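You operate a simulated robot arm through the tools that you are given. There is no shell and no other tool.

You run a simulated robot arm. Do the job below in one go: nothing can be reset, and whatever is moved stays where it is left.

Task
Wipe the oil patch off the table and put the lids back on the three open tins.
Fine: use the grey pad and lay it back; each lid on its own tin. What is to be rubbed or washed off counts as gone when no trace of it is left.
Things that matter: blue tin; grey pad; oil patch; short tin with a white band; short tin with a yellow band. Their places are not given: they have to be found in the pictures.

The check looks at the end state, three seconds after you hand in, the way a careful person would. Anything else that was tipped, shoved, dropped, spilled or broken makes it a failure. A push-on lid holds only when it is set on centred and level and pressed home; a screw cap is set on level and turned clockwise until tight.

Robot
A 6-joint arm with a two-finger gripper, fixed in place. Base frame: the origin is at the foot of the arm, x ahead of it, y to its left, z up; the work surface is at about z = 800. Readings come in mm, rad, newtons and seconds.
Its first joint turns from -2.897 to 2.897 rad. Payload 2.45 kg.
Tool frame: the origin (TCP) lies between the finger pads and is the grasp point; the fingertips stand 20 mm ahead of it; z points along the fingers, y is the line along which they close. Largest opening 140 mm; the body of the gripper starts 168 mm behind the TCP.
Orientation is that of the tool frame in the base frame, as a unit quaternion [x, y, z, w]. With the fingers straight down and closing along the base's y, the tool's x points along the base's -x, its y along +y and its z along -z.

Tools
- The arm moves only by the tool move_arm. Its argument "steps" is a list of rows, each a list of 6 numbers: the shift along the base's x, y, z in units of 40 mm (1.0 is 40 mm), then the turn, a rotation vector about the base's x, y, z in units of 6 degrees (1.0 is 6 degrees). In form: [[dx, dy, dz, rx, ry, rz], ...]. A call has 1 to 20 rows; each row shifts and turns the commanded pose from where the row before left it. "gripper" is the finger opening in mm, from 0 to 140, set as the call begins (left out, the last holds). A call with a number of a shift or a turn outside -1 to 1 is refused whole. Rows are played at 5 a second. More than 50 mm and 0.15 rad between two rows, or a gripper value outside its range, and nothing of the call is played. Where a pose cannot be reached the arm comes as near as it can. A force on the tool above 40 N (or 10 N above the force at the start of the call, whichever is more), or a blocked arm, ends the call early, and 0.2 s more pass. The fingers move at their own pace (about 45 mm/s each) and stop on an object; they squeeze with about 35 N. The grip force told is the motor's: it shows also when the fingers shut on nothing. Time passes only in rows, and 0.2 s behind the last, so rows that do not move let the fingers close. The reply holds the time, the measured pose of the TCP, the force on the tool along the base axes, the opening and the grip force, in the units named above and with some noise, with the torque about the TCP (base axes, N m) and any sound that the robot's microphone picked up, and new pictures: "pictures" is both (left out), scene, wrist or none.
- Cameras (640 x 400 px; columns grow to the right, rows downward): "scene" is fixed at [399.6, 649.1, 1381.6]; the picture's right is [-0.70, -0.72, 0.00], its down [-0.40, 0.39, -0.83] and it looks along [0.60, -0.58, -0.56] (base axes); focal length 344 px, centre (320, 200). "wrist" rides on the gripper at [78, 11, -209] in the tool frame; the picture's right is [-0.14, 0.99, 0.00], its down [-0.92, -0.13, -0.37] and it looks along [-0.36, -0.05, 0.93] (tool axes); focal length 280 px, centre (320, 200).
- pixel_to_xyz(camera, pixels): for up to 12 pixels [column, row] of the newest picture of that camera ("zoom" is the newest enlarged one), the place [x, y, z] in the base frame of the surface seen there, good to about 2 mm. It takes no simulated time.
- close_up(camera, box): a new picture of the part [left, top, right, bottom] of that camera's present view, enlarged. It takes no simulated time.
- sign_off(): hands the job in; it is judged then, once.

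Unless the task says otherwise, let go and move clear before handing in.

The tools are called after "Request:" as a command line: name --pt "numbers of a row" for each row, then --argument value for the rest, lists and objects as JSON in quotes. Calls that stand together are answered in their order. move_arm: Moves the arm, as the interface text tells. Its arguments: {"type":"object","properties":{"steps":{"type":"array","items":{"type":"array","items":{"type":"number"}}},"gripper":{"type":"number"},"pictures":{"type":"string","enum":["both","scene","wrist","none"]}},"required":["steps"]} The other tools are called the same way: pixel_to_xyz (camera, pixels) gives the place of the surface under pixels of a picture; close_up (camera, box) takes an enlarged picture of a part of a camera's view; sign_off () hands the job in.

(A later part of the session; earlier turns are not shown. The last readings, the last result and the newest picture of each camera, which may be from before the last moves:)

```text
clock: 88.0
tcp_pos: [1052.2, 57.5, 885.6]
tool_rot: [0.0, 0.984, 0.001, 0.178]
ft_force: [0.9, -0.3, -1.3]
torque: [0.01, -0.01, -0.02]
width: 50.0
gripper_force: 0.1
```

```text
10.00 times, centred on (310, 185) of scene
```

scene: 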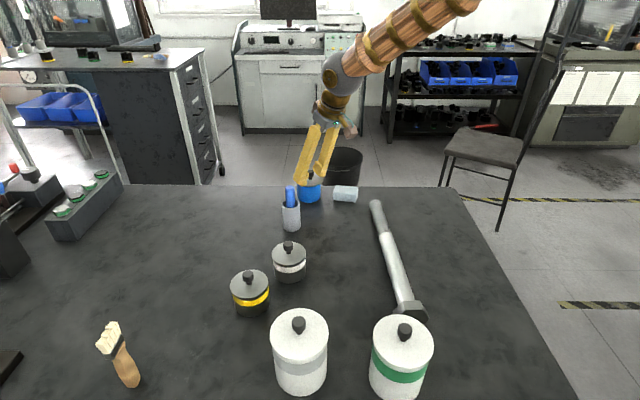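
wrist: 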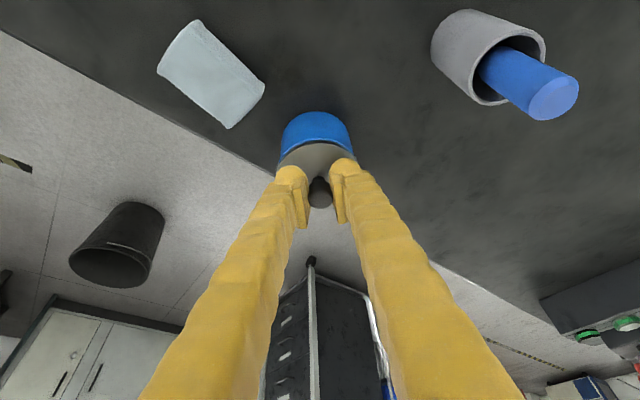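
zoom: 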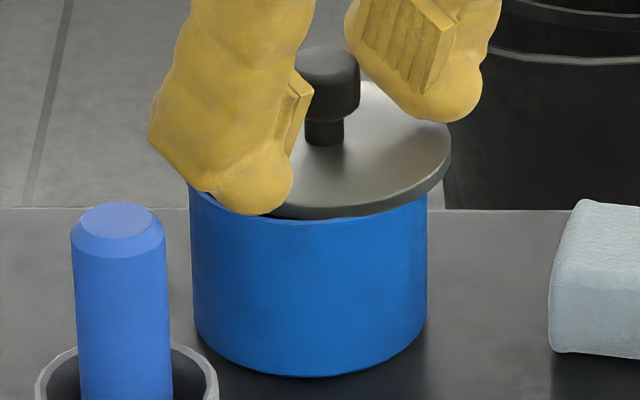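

No snap this time: the fingertips dragged the lid sideways as they opened (right edge now at zoom 450, rim exposed at left). I'll rise straight up and look.

Request:
move_arm --pt "0 0 0.1 0 0 0" --pt "0 0 0.4 0 0 0" --pt "0 0 0.5 0 0 0" --pt "0 0 0 0 0 0" --pictures "both"

Request:
close_up --camera "scene" --box '[290, 165, 330, 205]'

Request:
close_up --camera "wrist" --box '[260, 90, 380, 210]'

```text
clock: 89.0
tcp_pos: [1051.9, 55.8, 924.9]
tool_rot: [0.0, 0.984, 0.001, 0.179]
ft_force: [-0.5, 0.0, 1.0]
torque: [-0.01, 0.0, -0.01]
width: 50.0
gripper_force: 0.1
```

scene: 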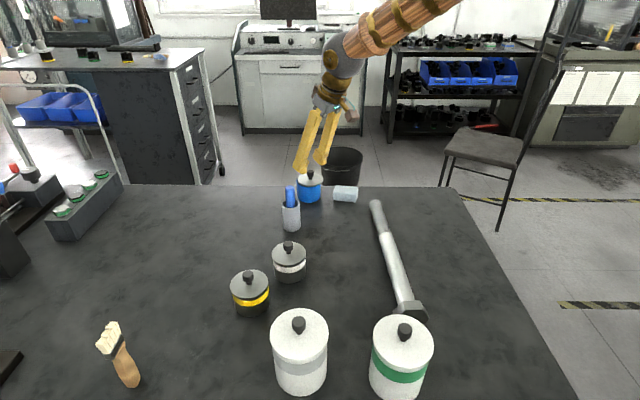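
wrist: 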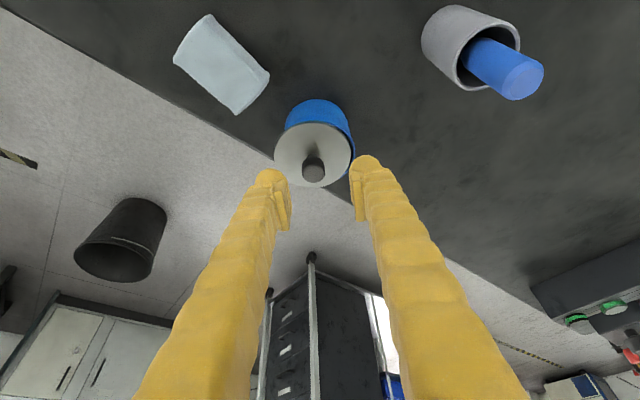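

```text
10.00 times, centred on (310, 185) of scene
```

zoom: 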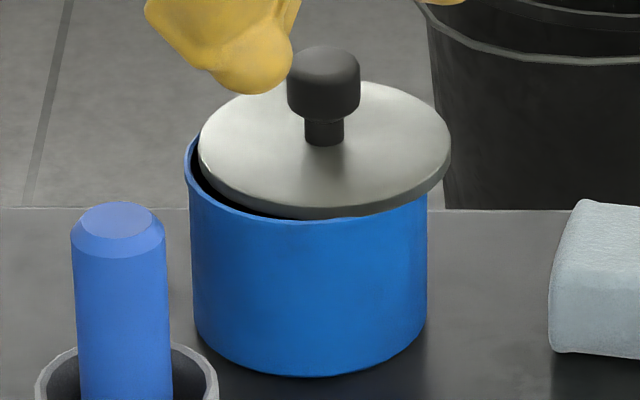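

```text
3.33 times, centred on (320, 150) of wrist
```

zoom: 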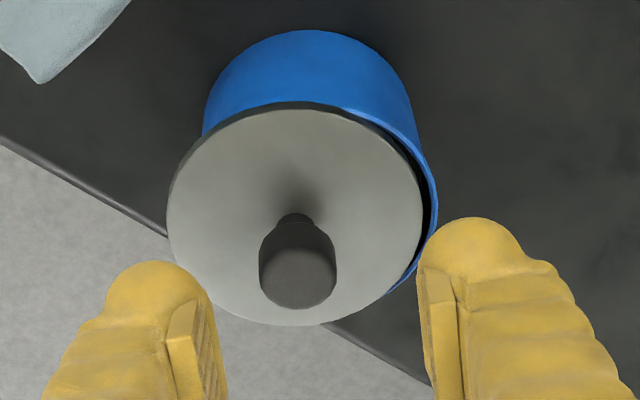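

The lid is resting flat on the rim but about 8 mm off toward -y. I'll measure its position and level, then re-grip it.

Request:
pixel_to_xyz --camera "zoom" --pixels '[[200, 160], [395, 170], [290, 115], [180, 220], [405, 220], [230, 290], [350, 300], [295, 318], [295, 280], [240, 140], [350, 135]]'

Request:
pixel_to_xyz --camera "scene" --pixels '[[299, 184], [301.5, 187], [305, 190], [309, 191.5], [313, 191.7], [317, 190.5], [321, 188], [323.5, 185], [319, 178], [303, 181], [311, 186], [310.3, 174]]'

```text
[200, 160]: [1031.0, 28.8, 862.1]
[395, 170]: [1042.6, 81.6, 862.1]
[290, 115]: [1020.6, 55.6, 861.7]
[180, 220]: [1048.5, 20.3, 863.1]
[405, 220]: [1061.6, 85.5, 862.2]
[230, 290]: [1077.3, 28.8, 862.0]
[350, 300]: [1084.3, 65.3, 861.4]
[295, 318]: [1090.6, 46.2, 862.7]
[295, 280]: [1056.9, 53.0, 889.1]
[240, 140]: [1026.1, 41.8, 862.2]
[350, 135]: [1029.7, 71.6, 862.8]
```

```text
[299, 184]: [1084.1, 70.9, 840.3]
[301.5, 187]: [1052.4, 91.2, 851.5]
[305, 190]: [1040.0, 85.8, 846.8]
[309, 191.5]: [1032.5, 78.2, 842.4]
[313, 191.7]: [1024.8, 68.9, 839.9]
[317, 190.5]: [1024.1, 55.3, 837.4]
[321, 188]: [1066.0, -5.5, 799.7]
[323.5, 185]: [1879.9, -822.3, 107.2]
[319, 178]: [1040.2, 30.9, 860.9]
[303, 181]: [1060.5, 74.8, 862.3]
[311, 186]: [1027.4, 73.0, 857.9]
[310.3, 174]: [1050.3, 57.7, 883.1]
```

The lid is flat at z 862.2 with its centre near (1056.3,52.5). I'll re-grip it higher on the knob so the tips stay clear of the disc: first align and descend partway.

Request:
move_arm --pt "-0.06 -0.09 0 0 0 0" --pt "0 0 -0.3 0 0 0" --pt "0 0 -0.3 0 0 0" --pt "0 0 0 0 0 0" --pt "0 0 0 0 0 0" --gripper 60 --pictures "both"

Request:
close_up --camera "scene" --box '[290, 165, 330, 205]'

Request:
close_up --camera "wrist" --box '[260, 110, 380, 230]'

```text
clock: 90.2
tcp_pos: [1049.2, 52.9, 901.4]
tool_rot: [0.001, 0.984, 0.0, 0.18]
ft_force: [0.6, 0.4, -0.2]
torque: [0.01, 0.01, -0.01]
width: 60.4
gripper_force: 0.1
```

scene: 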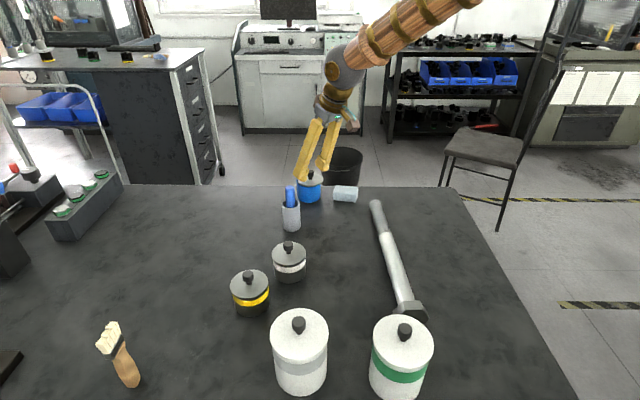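
wrist: 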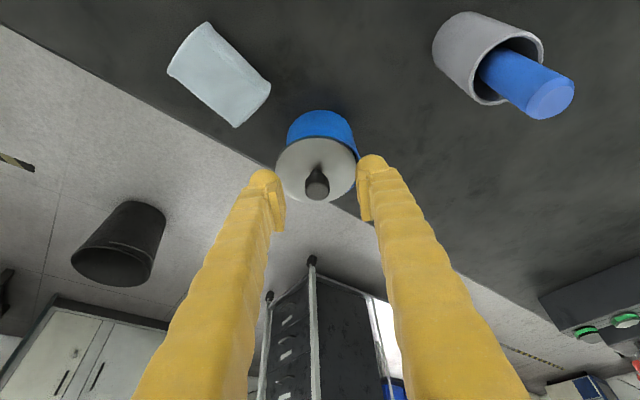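

```text
10.00 times, centred on (310, 185) of scene
```

zoom: 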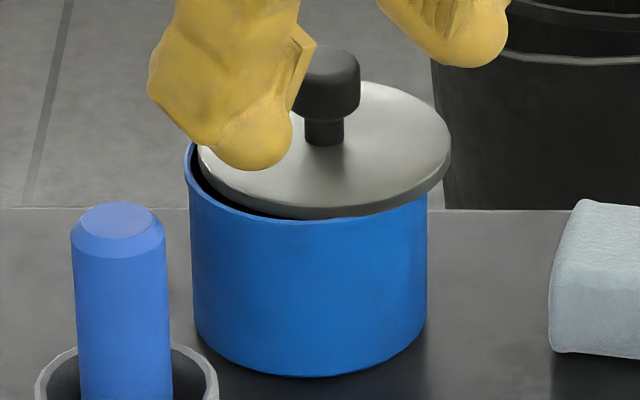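

```text
3.33 times, centred on (320, 170) of wrist
```

zoom: 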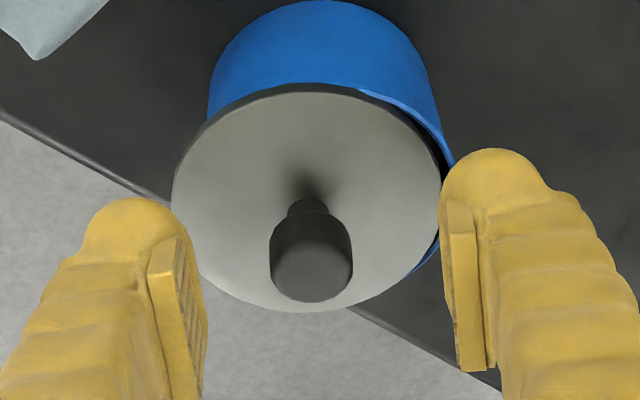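

The knob sits about 2.5 mm left of the finger midline, so I'll shift -2.4 mm in y, go down 9 mm and close.

Request:
move_arm --pt "0 -0.06 0 0 0 0" --pt "0 0 0 0 0 0" --pt "0 0 -0.13 0 0 0" --pt "0 0 -0.1 0 0 0" --pt "0 0 0 0 0 0" --pt "0 0 0 0 0 0" --pictures "both"

Request:
close_up --camera "scene" --box '[290, 165, 330, 205]'

Request:
close_up --camera "wrist" --box '[260, 110, 380, 230]'

```text
clock: 91.6
tcp_pos: [1051.7, 51.7, 892.7]
tool_rot: [0.0, 0.984, 0.001, 0.18]
ft_force: [-0.3, -0.1, 0.8]
torque: [0.01, -0.02, 0.0]
width: 60.2
gripper_force: 0.1
```

scene: 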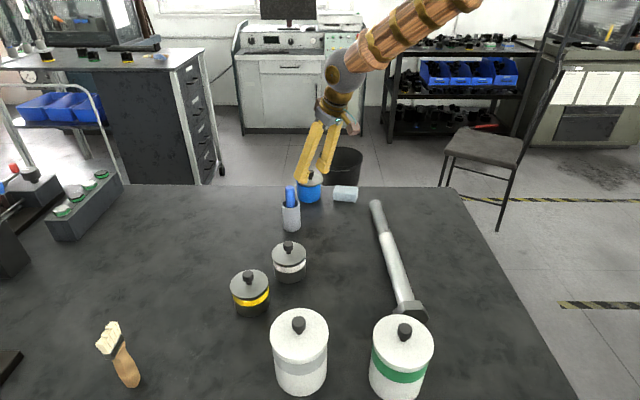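
wrist: 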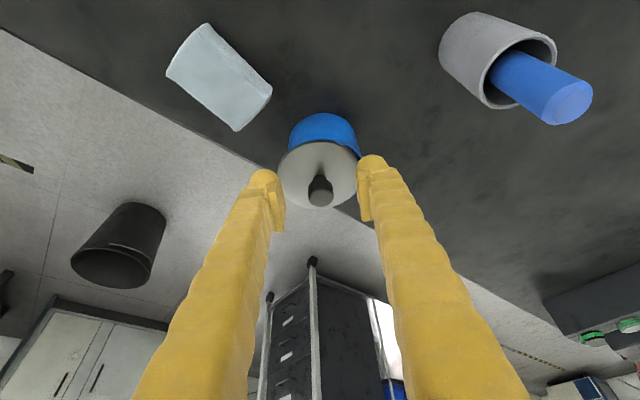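

```text
10.00 times, centred on (310, 185) of scene
```

zoom: 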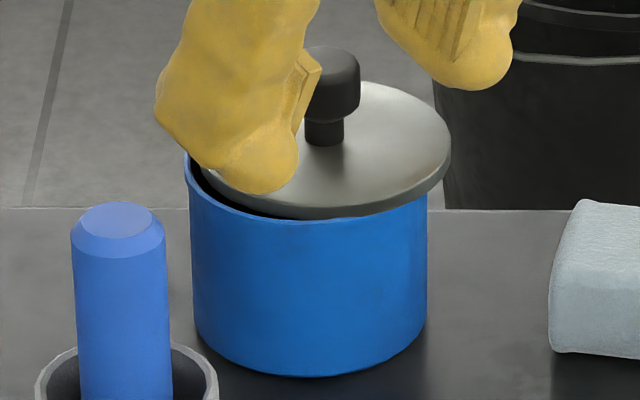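

```text
3.33 times, centred on (320, 170) of wrist
```

zoom: 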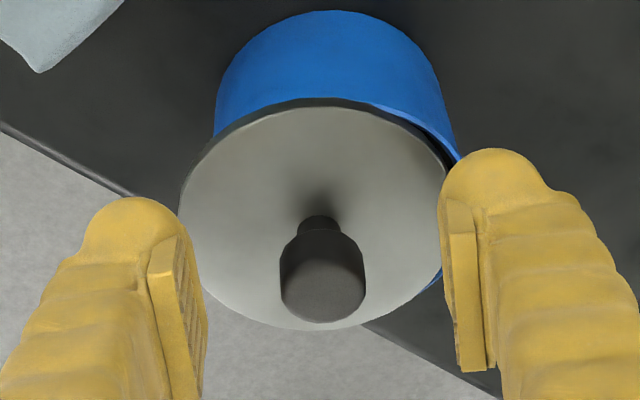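

The knob is now on the midline (zoom 322). I'll close on it.

Request:
move_arm --pt "0 0 0 0 0 0" --pt "0 0 0 0 0 0" --pt "0 0 0 0 0 0" --pt "0 0 0 0 0 0" --pt "0 0 0 0 0 0" --gripper 5 --pictures "both"

Request:
close_up --camera "scene" --box '[290, 165, 330, 205]'

Request:
close_up --camera "wrist" --box '[260, 110, 380, 230]'

```text
clock: 92.8
tcp_pos: [1050.7, 50.8, 893.7]
tool_rot: [0.001, 0.984, 0.0, 0.18]
ft_force: [-0.3, 0.0, -0.9]
torque: [0.0, 0.01, 0.0]
width: 18.3
gripper_force: 35.1
```

scene: 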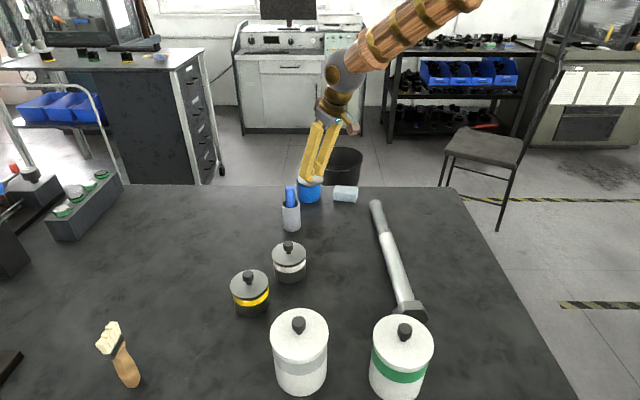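
wrist: 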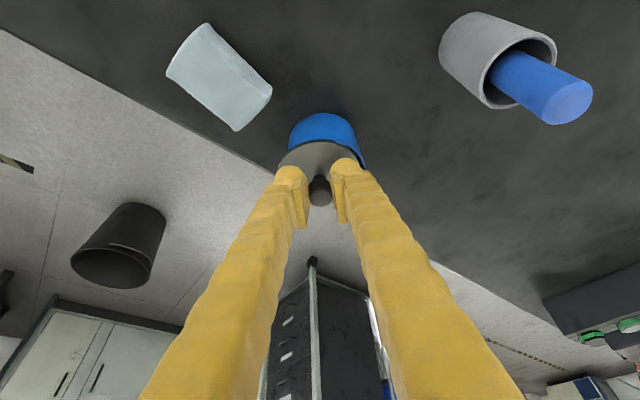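

```text
10.00 times, centred on (310, 185) of scene
```

zoom: 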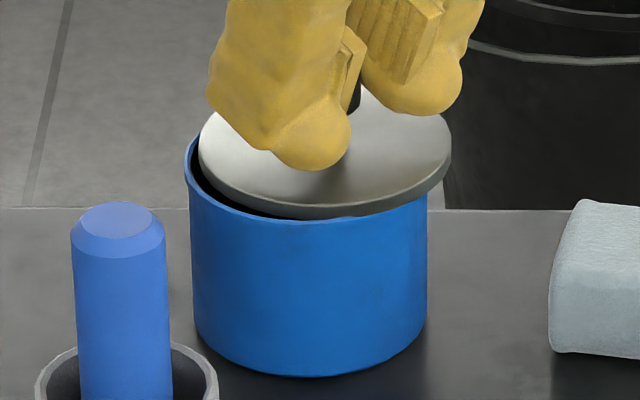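

```text
3.33 times, centred on (320, 170) of wrist
```

zoom: 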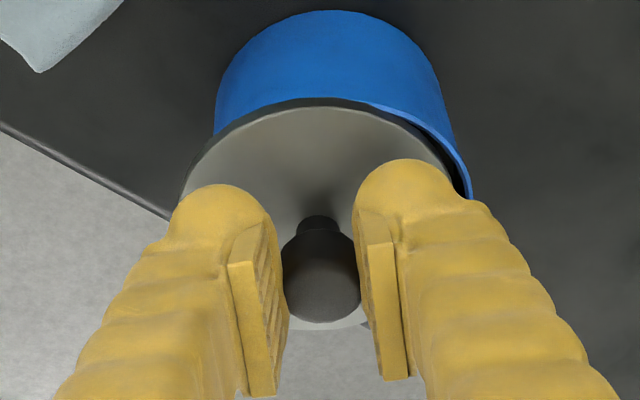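

The knob is gripped. I'll lift just 5 mm and measure the lid's centre before shifting it back over the tin.

Request:
move_arm --pt "0 0 0.05 0 0 0" --pt "0 0 0.075 0 0 0" --pt "0 0 0 0 0 0" --pt "0 0 0 0 0 0" --pictures "scene"

Request:
close_up --camera "scene" --box '[296, 172, 324, 200]'

```text
clock: 93.8
tcp_pos: [1049.6, 52.6, 897.8]
tool_rot: [0.0, 0.984, 0.001, 0.181]
ft_force: [-0.2, -1.2, -0.4]
torque: [0.02, 0.0, -0.01]
width: 18.6
gripper_force: 35.4
```

scene: 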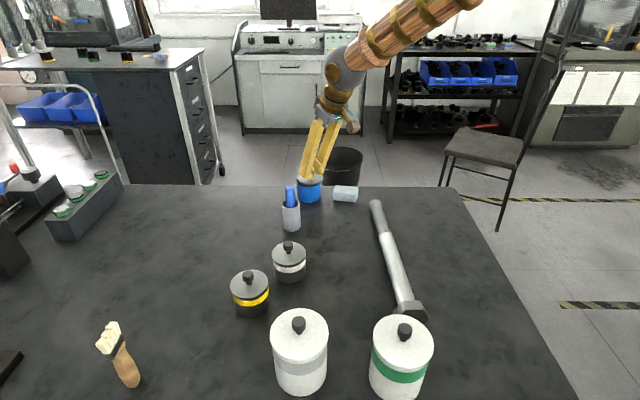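

```text
14.29 times, centred on (310, 186) of scene
```

zoom: 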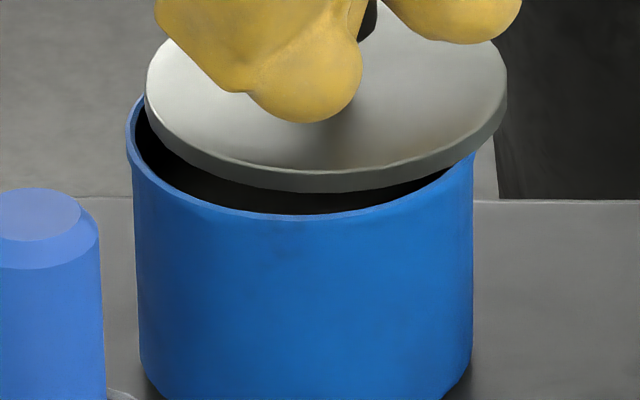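

The lid came up cleanly. Now edge readings to fit its centre.

Request:
pixel_to_xyz --camera "zoom" --pixels '[[149, 98], [160, 120], [185, 144], [220, 164], [260, 176], [305, 181], [350, 179], [395, 170], [435, 155], [470, 132], [493, 105], [503, 80]]'

Request:
pixel_to_xyz --camera "zoom" --pixels '[[132, 165], [155, 195], [185, 210], [220, 221], [260, 227], [300, 229], [340, 226], [380, 217], [415, 204], [445, 185], [466, 163], [300, 300]]'

```text
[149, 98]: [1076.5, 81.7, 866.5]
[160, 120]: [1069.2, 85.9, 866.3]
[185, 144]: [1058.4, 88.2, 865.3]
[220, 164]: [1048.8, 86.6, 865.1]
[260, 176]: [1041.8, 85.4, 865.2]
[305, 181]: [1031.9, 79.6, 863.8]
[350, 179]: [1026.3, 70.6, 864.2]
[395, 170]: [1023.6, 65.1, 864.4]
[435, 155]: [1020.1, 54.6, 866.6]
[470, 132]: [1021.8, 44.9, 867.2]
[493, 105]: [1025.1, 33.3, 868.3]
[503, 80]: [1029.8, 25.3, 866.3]
```

```text
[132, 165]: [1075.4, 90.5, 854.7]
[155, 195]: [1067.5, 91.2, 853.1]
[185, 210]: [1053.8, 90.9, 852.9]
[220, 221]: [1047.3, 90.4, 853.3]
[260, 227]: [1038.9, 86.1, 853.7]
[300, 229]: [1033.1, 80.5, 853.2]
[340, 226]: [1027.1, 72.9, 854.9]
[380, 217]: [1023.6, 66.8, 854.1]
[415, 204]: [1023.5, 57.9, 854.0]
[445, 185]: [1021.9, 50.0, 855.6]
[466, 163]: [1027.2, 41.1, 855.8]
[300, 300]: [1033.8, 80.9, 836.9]
```

The lid fits at (1057.5,50.8) and the tin at (1059.8,56.0). I'll shift (+2.1,+5.35) mm, let it settle, and check.

Request:
move_arm --pt "0.026 0.067 0 0 0 0" --pt "0.0265 0.067 0 0 0 0" --pt "0 0 0 0 0 0" --pt "0 0 0 0 0 0" --pt "0 0 0 0 0 0" --pictures "scene"

Request:
close_up --camera "scene" --box '[296, 172, 324, 200]'

Request:
pixel_to_xyz --camera "zoom" --pixels '[[123, 98], [134, 120], [159, 144], [194, 164], [234, 176], [279, 181], [324, 179], [369, 170], [409, 155], [444, 132], [467, 105], [477, 80]]'

```text
clock: 95.0
tcp_pos: [1051.0, 58.2, 898.8]
tool_rot: [0.0, 0.984, 0.001, 0.179]
ft_force: [0.0, 0.5, -0.2]
torque: [0.0, 0.04, 0.01]
width: 18.5
gripper_force: 34.9
```

scene: 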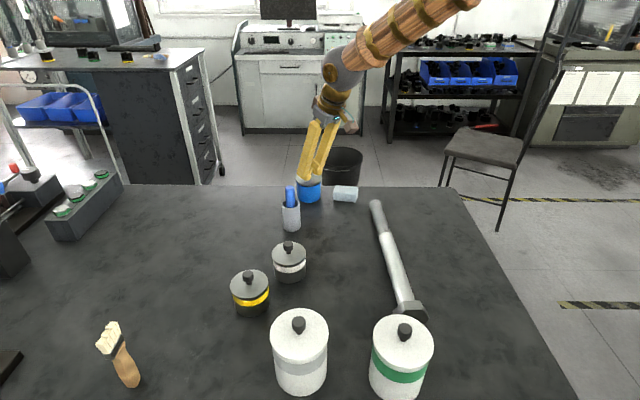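

```text
14.29 times, centred on (310, 186) of scene
```

zoom: 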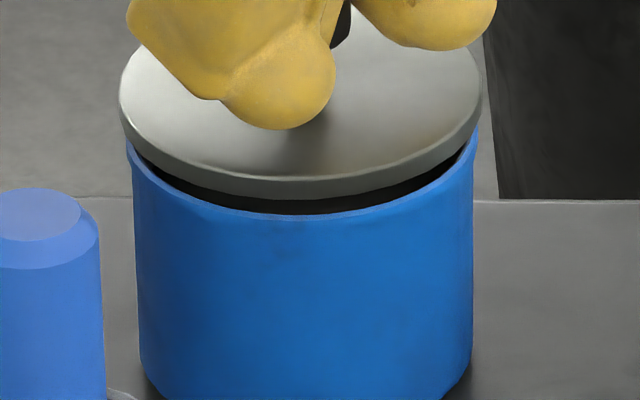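

```text
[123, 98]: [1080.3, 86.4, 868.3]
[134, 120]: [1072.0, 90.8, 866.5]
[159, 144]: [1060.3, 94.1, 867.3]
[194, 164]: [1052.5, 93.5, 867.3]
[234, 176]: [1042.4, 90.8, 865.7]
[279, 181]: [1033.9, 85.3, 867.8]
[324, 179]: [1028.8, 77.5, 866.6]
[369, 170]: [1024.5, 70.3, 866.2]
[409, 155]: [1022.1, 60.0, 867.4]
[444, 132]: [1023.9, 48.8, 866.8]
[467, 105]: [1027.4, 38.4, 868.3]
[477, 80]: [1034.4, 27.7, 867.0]
```

Centred again (119–482, centre 300.5). I'll lower to the rim with pauses, then check once more.

Request:
move_arm --pt "0 0 -0.04 0 0 0" --pt "0 0 -0.04 0 0 0" --pt "0 0 -0.03 0 0 0" --pt "0 0 0 0 0 0" --pt "0 0 0 0 0 0" --pictures "scene"

Request:
close_up --camera "scene" --box '[296, 172, 324, 200]'

```text
clock: 96.2
tcp_pos: [1053.3, 57.2, 893.1]
tool_rot: [0.0, 0.984, 0.001, 0.18]
ft_force: [0.2, -0.9, -0.9]
torque: [-0.01, 0.03, -0.01]
width: 18.4
gripper_force: 34.7
```

scene: 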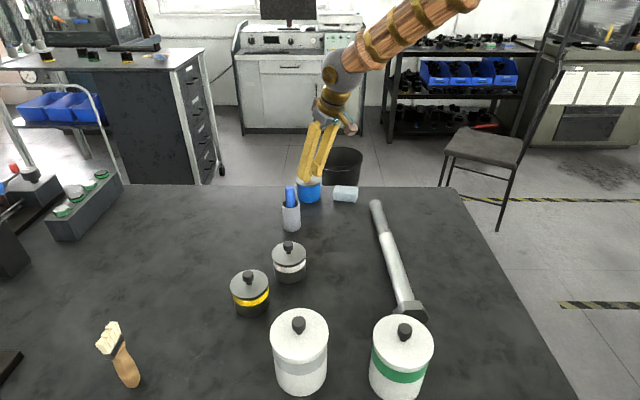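

```text
14.29 times, centred on (310, 186) of scene
```

zoom: 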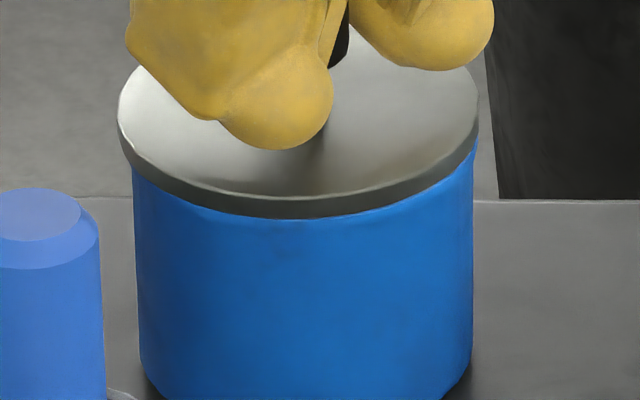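

The lid is on the rim, maybe 0.5 mm left. I'll nudge (-0.3,-0.3) mm and press in small steps.

Request:
move_arm --pt "-0.0075 -0.0075 0 0 0 0" --pt "0 0 -0.02 0 0 0" --pt "0 0 -0.02 0 0 0" --pt "0 0 -0.02 0 0 0" --pt "0 0 0 0 0 0" --pictures "none"

```text
clock: 97.4
tcp_pos: [1052.1, 55.6, 892.5]
tool_rot: [0.0, 0.984, 0.001, 0.18]
ft_force: [-7.0, -3.3, 11.0]
torque: [-0.02, 0.08, -0.03]
width: 18.3
gripper_force: 34.8
heard: snap
```

A snap was heard while pressing at about 11 N. I'll look at how the lid sits.

Request:
move_arm --pt "0 0 -0.01 0 0 0" --pt "0 0 -0.01 0 0 0" --pt "0 0 0 0 0 0" --pictures "scene"

Request:
close_up --camera "scene" --box '[296, 172, 324, 200]'

Request:
pixel_to_xyz --camera "zoom" --pixels '[[140, 120], [170, 150], [220, 180], [280, 188], [340, 180], [400, 160], [440, 130], [460, 100], [360, 120], [400, 110]]'

```text
clock: 98.2
tcp_pos: [1051.8, 58.1, 893.8]
tool_rot: [0.0, 0.983, 0.001, 0.181]
ft_force: [-8.5, -6.0, 26.2]
torque: [-0.01, -0.17, -0.05]
width: 18.2
gripper_force: 35.2
```

scene: 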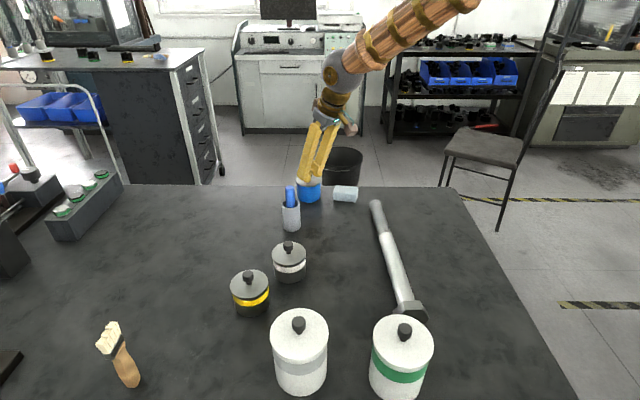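

```text
14.29 times, centred on (310, 186) of scene
```

zoom: 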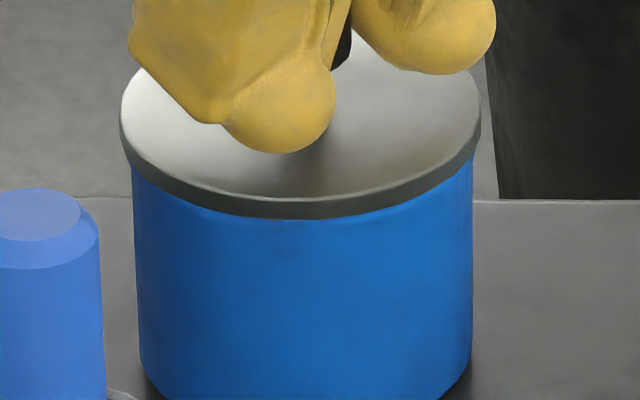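

```text
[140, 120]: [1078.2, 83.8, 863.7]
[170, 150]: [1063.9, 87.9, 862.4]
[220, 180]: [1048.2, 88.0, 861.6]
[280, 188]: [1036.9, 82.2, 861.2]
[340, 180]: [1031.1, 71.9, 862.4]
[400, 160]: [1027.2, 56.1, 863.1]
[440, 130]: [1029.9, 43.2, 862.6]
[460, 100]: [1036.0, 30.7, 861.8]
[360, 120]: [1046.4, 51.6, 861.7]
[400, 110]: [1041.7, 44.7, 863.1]
```

The lid is level at z 862.4 and centred (121–481). I'll relax the force first, before opening.

Request:
move_arm --pt "0 0 0.03 0 0 0" --pt "0 0 0.01 0 0 0" --pt "0 0 0 0 0 0" --pt "0 0 0 0 0 0" --pictures "none"

```text
clock: 99.2
tcp_pos: [1051.3, 56.9, 893.4]
tool_rot: [-0.001, 0.984, 0.001, 0.18]
ft_force: [-1.1, -7.2, 11.9]
torque: [-0.06, -0.11, -0.06]
width: 18.2
gripper_force: 35.0
```

Still 12 N of contact; I'll ease up another millimetre.

Request:
move_arm --pt "0 0 0.02 0 0 0" --pt "0 0 0 0 0 0" --pt "0 0 0 0 0 0" --pictures "none"

```text
clock: 100.0
tcp_pos: [1051.8, 58.1, 891.6]
tool_rot: [0.0, 0.984, 0.001, 0.179]
ft_force: [-0.4, -4.2, 6.0]
torque: [0.01, -0.1, -0.06]
width: 18.2
gripper_force: 34.8
```

Down to 6 N. One more small ease, then open.

Request:
move_arm --pt "0 -0.01 0.01 0 0 0" --pt "0 0 0 0 0 0" --pictures "none"

Request:
move_arm --pt "0 0 0 0 0 0" --pt "0 0 0 0 0 0" --pt "0 0 0 0 0 0" --gripper 60 --pictures "scene"

Request:
close_up --camera "scene" --box '[290, 165, 330, 205]'

```text
clock: 100.6
tcp_pos: [1052.6, 56.4, 892.3]
tool_rot: [0.001, 0.984, 0.0, 0.179]
ft_force: [0.2, 0.5, 0.0]
torque: [-0.01, 0.0, -0.02]
width: 18.0
gripper_force: 34.7
heard: snap
```

```text
clock: 101.4
tcp_pos: [1052.3, 57.2, 893.2]
tool_rot: [-0.001, 0.984, 0.001, 0.179]
ft_force: [0.8, -0.4, -1.0]
torque: [0.02, 0.03, -0.01]
width: 60.1
gripper_force: 0.0
heard: snap
```

scene: 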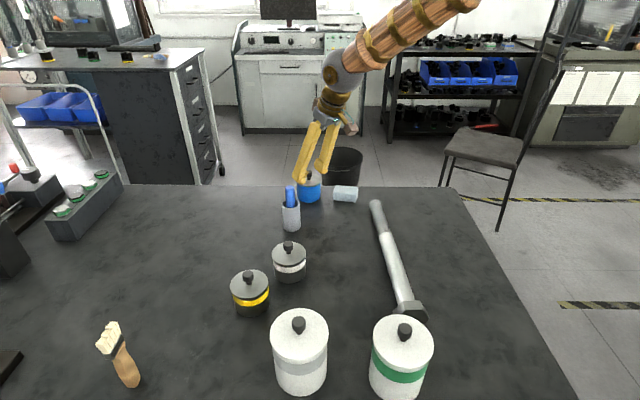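

```text
10.00 times, centred on (310, 185) of scene
```

zoom: 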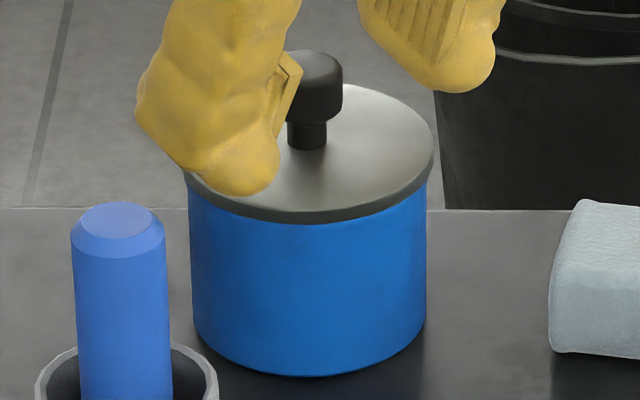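

Another snap came as the force hit zero and again on release, so I want to be sure the lid is really home. I'll look at its seating, then press straight down on the disc with open fingers on both sides of the knob.

Request:
pixel_to_xyz --camera "scene" --pixels '[[300.5, 185], [303, 188], [308, 190], [313, 189.5], [318, 187], [320.5, 183], [318, 178], [313, 184], [316, 182]]'

Request:
move_arm --pt "0 0 0.15 0 0 0" --pt "0.2 0 0 0 0 0" --pt "0 0 0 0 0 0" --pt "0 0 0 0 0 0" --gripper 52 --pictures "both"

Request:
close_up --camera "scene" --box '[290, 165, 330, 205]'

Request:
close_up --camera "wrist" --box '[260, 110, 380, 230]'

```text
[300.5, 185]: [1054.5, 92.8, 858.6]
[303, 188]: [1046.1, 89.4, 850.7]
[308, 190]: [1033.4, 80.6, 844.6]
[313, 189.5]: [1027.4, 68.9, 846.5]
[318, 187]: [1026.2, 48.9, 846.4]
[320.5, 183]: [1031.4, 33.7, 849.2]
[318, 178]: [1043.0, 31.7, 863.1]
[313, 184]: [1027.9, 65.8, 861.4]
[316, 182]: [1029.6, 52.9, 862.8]
```

```text
clock: 102.4
tcp_pos: [1059.9, 56.0, 900.3]
tool_rot: [0.0, 0.984, 0.001, 0.18]
ft_force: [0.3, 0.0, -0.1]
torque: [0.0, 0.02, -0.04]
width: 52.0
gripper_force: 0.0
```

scene: 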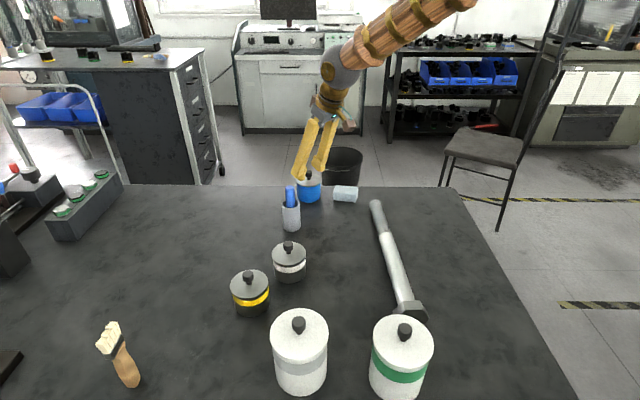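
wrist: 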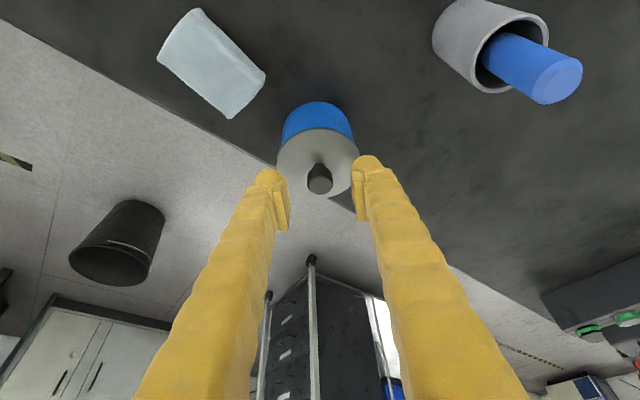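

```text
10.00 times, centred on (310, 185) of scene
```

zoom: 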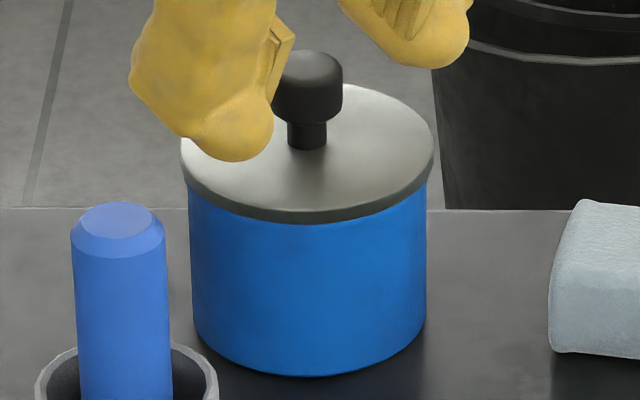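

```text
3.33 times, centred on (320, 170) of wrist
```

zoom: 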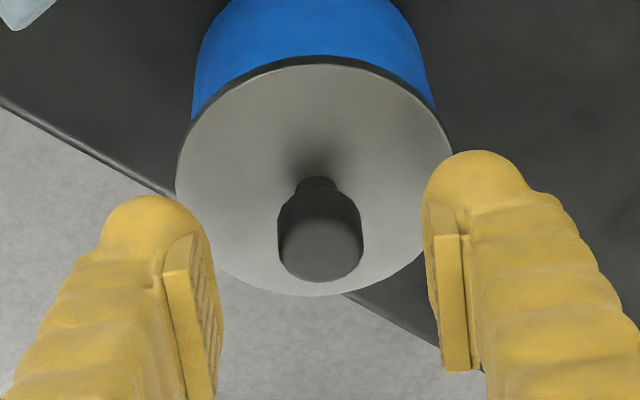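

The lid is centred on the blue tin (181–433 vs rim centre 306). I'll narrow the fingers to 34 mm so both tips land on the disc, and press straight down.

Request:
move_arm --pt "0 0 0 0 0 0" --pt "0 0 -0.12 0 0 0" --pt "0 0 -0.1 0 0 0" --pt "0 0 0 0 0 0" --gripper 34 --pictures "both"

Request:
close_up --camera "scene" --box '[290, 165, 330, 205]'

Request:
close_up --camera "wrist" --box '[260, 110, 380, 230]'

```text
clock: 103.4
tcp_pos: [1059.9, 57.2, 891.3]
tool_rot: [0.0, 0.984, 0.001, 0.179]
ft_force: [-0.4, 0.2, 0.8]
torque: [0.02, -0.02, 0.01]
width: 33.9
gripper_force: 0.1
```

scene: 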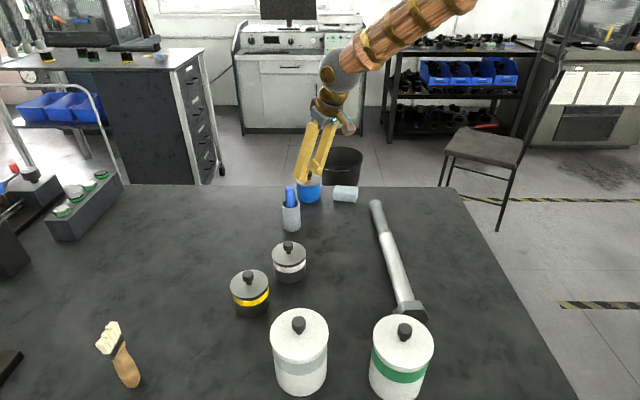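
wrist: 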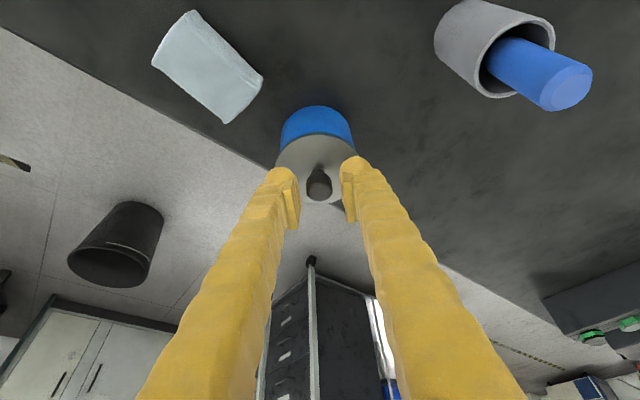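

```text
10.00 times, centred on (310, 185) of scene
```

zoom: 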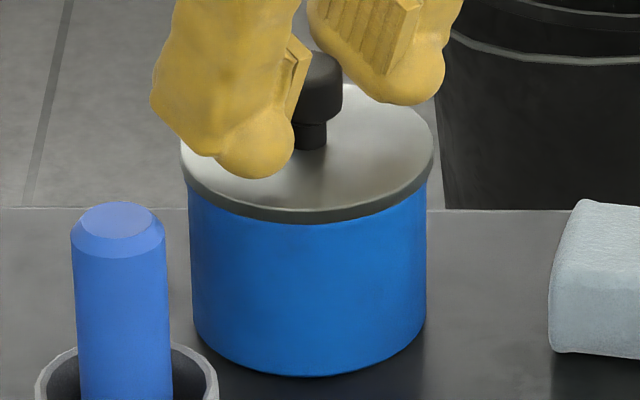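

```text
3.33 times, centred on (320, 170) of wrist
```

zoom: 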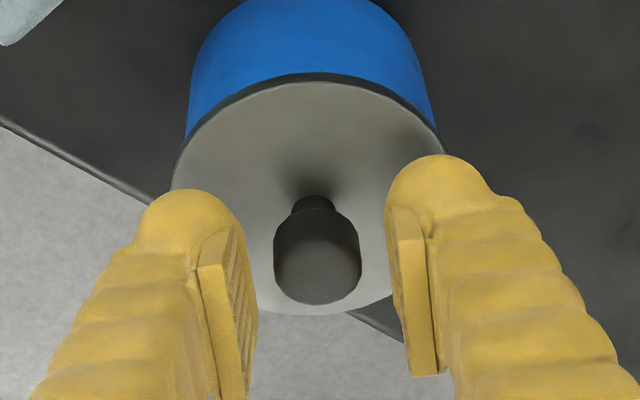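

Both tips are over the disc, symmetric about the knob. I'll lower in 1 mm steps until I feel contact.

Request:
move_arm --pt "0 0 -0.03 0 0 0" --pt "0 0 -0.03 0 0 0" --pt "0 0 -0.03 0 0 0" --pt "0 0 -0.03 0 0 0" --pt "0 0 0 0 0 0" --pictures "none"

```text
clock: 104.6
tcp_pos: [1059.1, 56.9, 885.5]
tool_rot: [0.0, 0.984, 0.001, 0.179]
ft_force: [0.2, 0.1, 0.4]
torque: [-0.01, 0.02, -0.01]
width: 34.3
gripper_force: 0.1
```

Request:
move_arm --pt "0 0 -0.02 0 0 0" --pt "0 0 -0.02 0 0 0" --pt "0 0 -0.02 0 0 0" --pt "0 0 0 0 0 0" --pictures "scene"

Request:
close_up --camera "scene" --box '[290, 165, 330, 205]'

```text
clock: 105.6
tcp_pos: [1059.8, 55.9, 884.6]
tool_rot: [0.0, 0.983, 0.001, 0.181]
ft_force: [-4.5, 5.6, 22.7]
torque: [0.05, 0.26, -0.04]
width: 33.9
gripper_force: 0.1
```

scene: 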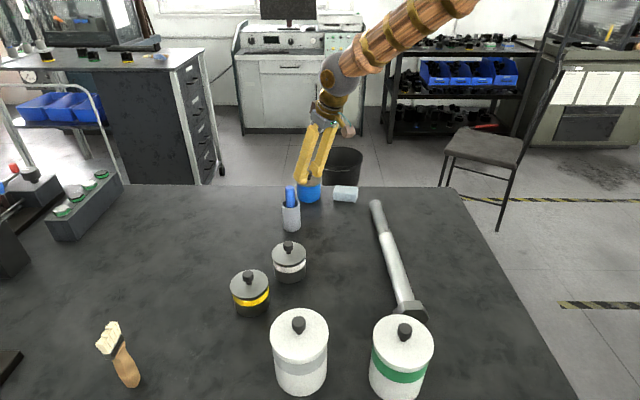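

```text
10.00 times, centred on (310, 185) of scene
```

zoom: 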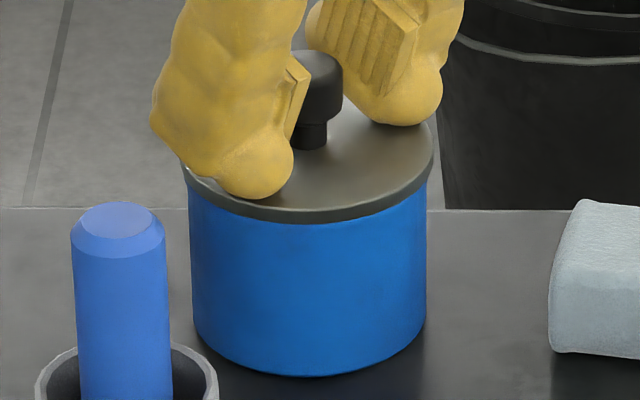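

Pressing at 23 N with no further snap or movement, which suggests it's already latched. I'll take it up to about 35 N, then lift straight off.

Request:
move_arm --pt "0 0 -0.015 0 0 0" --pt "0 0 -0.01 0 0 0" --pt "0 0 0 0 0 0" --pictures "none"

Request:
move_arm --pt "0 0 0.06 0 0 0" --pt "0 0 0.1 0 0 0" --pt "0 0 0 0 0 0" --pictures "none"

Request:
move_arm --pt "0 0 0.3 0 0 0" --pt "0 0 0.6 0 0 0" --pt "0 0 0.6 0 0 0" --pt "0 0 0 0 0 0" --pictures "both"

Request:
close_up --camera "scene" --box '[290, 165, 330, 205]'

```text
clock: 106.4
tcp_pos: [1060.3, 56.6, 885.2]
tool_rot: [0.0, 0.984, 0.001, 0.181]
ft_force: [12.8, -5.9, 33.8]
torque: [-0.3, -0.06, 0.04]
width: 33.6
gripper_force: 0.1
```

```text
clock: 107.2
tcp_pos: [1058.4, 55.6, 887.4]
tool_rot: [0.0, 0.984, 0.001, 0.178]
ft_force: [0.2, 0.4, 0.0]
torque: [-0.01, 0.02, 0.02]
width: 34.0
gripper_force: 0.1
```

```text
clock: 108.2
tcp_pos: [1060.5, 56.9, 950.1]
tool_rot: [0.0, 0.984, 0.001, 0.18]
ft_force: [-0.1, -0.4, -0.4]
torque: [0.01, 0.03, -0.04]
width: 34.2
gripper_force: 0.1
```

scene: 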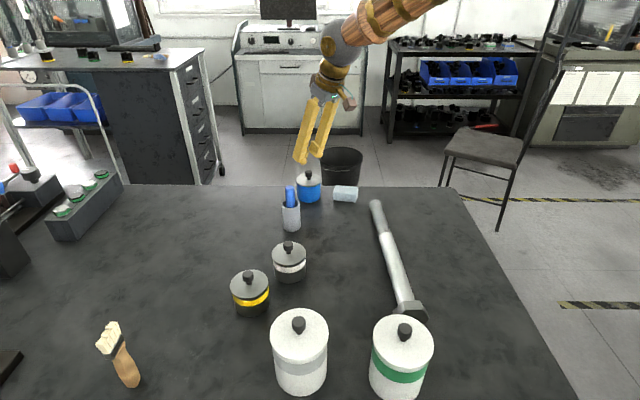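
wrist: 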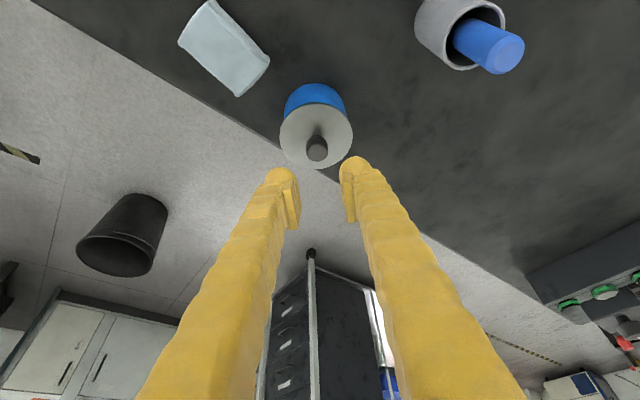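

```text
10.00 times, centred on (310, 185) of scene
```

zoom: 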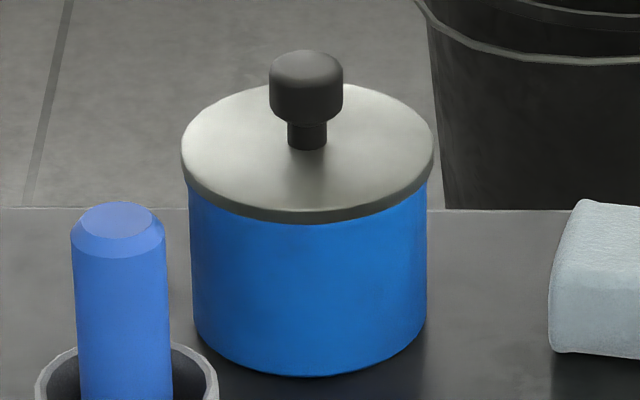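

The blue tin's lid is centred, level and didn't move under 34 N. I'll bring the tool back upright and go give the white tin's lid the same confirming press.

Request:
move_arm --pt "0 0 0.8 0 0 0" --pt "0 0 0.5 0 0 0" --pt "-0.736 0.887 0 0 0.486 0" --pt "-0.736 0.887 0 0 0.486 0" --pt "-0.736 0.887 0 0 0.486 0" --pt "-0.736 0.887 0 0 0.486 0" --pt "-0.736 0.887 0 0 0.486 0" --pt "-0.736 0.887 0 0 0.485 0" --pt "-0.736 0.887 0 0 0.485 0" --pt "0 0 0 0 0 0" --pt "0 0 0 0 0 0" --pictures "both"

Request:
close_up --camera "wrist" --box '[240, 100, 400, 230]'

```text
clock: 110.6
tcp_pos: [851.4, 303.2, 1000.9]
tool_rot: [0.0, 1.0, 0.001, 0.002]
ft_force: [0.3, 0.9, 0.8]
torque: [0.01, -0.01, 0.02]
width: 33.9
gripper_force: 0.0
```

scene: 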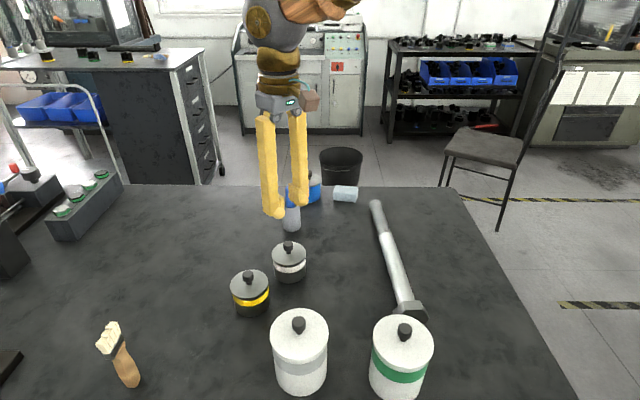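
wrist: 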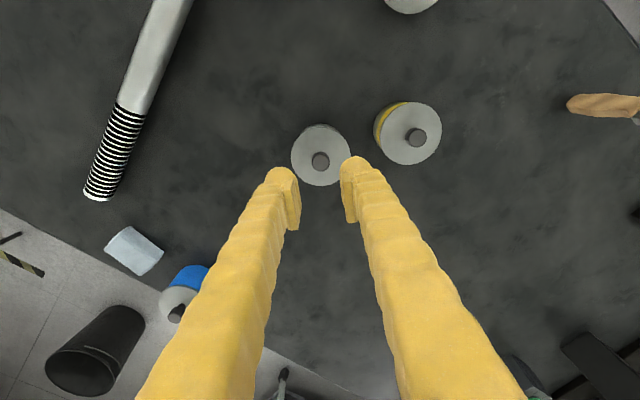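

```text
3.08 times, centred on (320, 165) of wrist
```

zoom: 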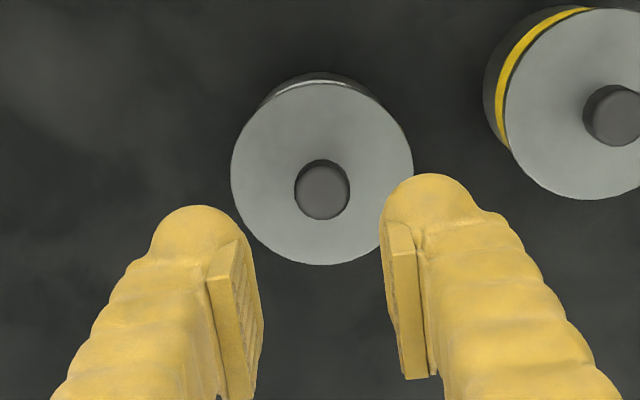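

Both lids look centred from above. I'll come down over the white tin's knob and check alignment before straddling it.

Request:
move_arm --pt "0.03 0 -0.7 0 0 0" --pt "0 0 -0.8 0 0 0" --pt "0 0 -0.6 0 0 0" --pt "0 0 0 0 0 0" --gripper 36 --pictures "both"

Request:
close_up --camera "wrist" --box '[260, 110, 380, 230]'

Request:
close_up --camera "scene" --box '[264, 225, 314, 285]'

```text
clock: 111.6
tcp_pos: [855.8, 304.2, 916.2]
tool_rot: [0.0, 1.0, 0.0, 0.002]
ft_force: [-0.3, -0.3, -0.3]
torque: [0.01, 0.0, 0.03]
width: 35.9
gripper_force: 0.1
```

scene: 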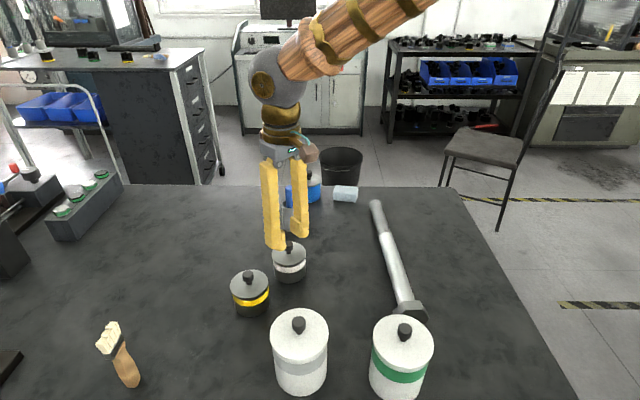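
wrist: 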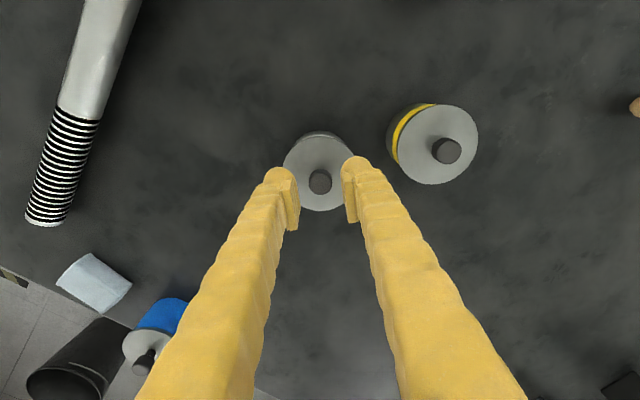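

```text
3.33 times, centred on (320, 170) of wrist
```

zoom: 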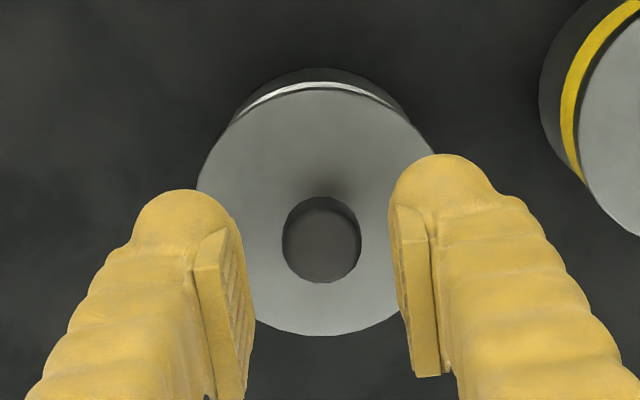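

```text
6.67 times, centred on (289, 255) of scene
```

zoom: 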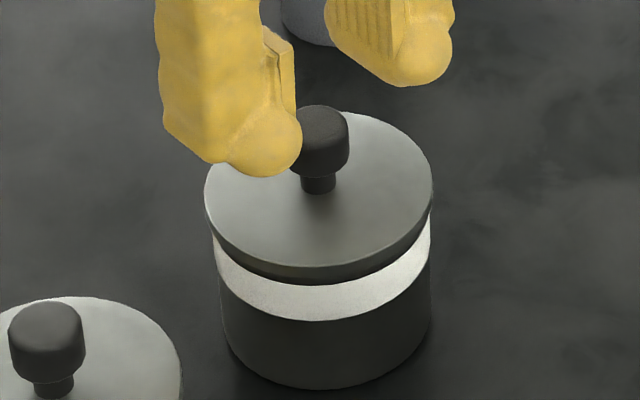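

The knob is centred between the fingers (322 vs 321.5). I'll straddle it and lower to the disc.

Request:
move_arm --pt "0 0 -0.4 0 0 0" --pt "0 0 -0.3 0 0 0" --pt "0 0 -0.05 0 0 0" --pt "0 0 0 0 0 0" --pictures "none"

Request:
move_arm --pt "0 0 -0.025 0 0 0" --pt "0 0 -0.025 0 0 0" --pt "0 0 -0.025 0 0 0" --pt "0 0 0 0 0 0" --pictures "scene"

```text
clock: 112.6
tcp_pos: [855.3, 303.8, 887.0]
tool_rot: [-0.001, 1.0, 0.0, 0.002]
ft_force: [-0.2, -0.4, 0.3]
torque: [0.0, 0.01, -0.01]
width: 36.0
gripper_force: 0.0
```

```text
clock: 113.6
tcp_pos: [855.2, 305.2, 884.7]
tool_rot: [0.0, 1.0, 0.001, 0.002]
ft_force: [0.0, -0.3, -0.9]
torque: [-0.02, -0.02, 0.0]
width: 35.8
gripper_force: 0.0
```

scene: 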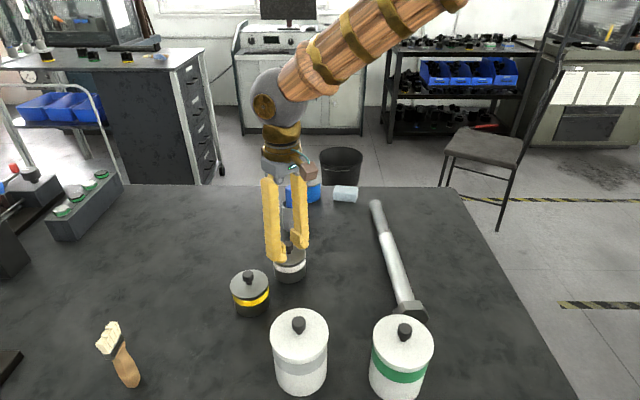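

No contact yet. I'll continue down in small steps.

Request:
move_arm --pt "0 0 -0.02 0 0 0" --pt "0 0 -0.02 0 0 0" --pt "0 0 -0.02 0 0 0" --pt "0 0 0 0 0 0" --pictures "none"

```text
clock: 114.6
tcp_pos: [855.1, 305.5, 881.9]
tool_rot: [0.0, 1.0, 0.0, 0.003]
ft_force: [0.5, -0.3, 0.8]
torque: [-0.04, -0.02, 0.02]
width: 36.0
gripper_force: 1.1
```

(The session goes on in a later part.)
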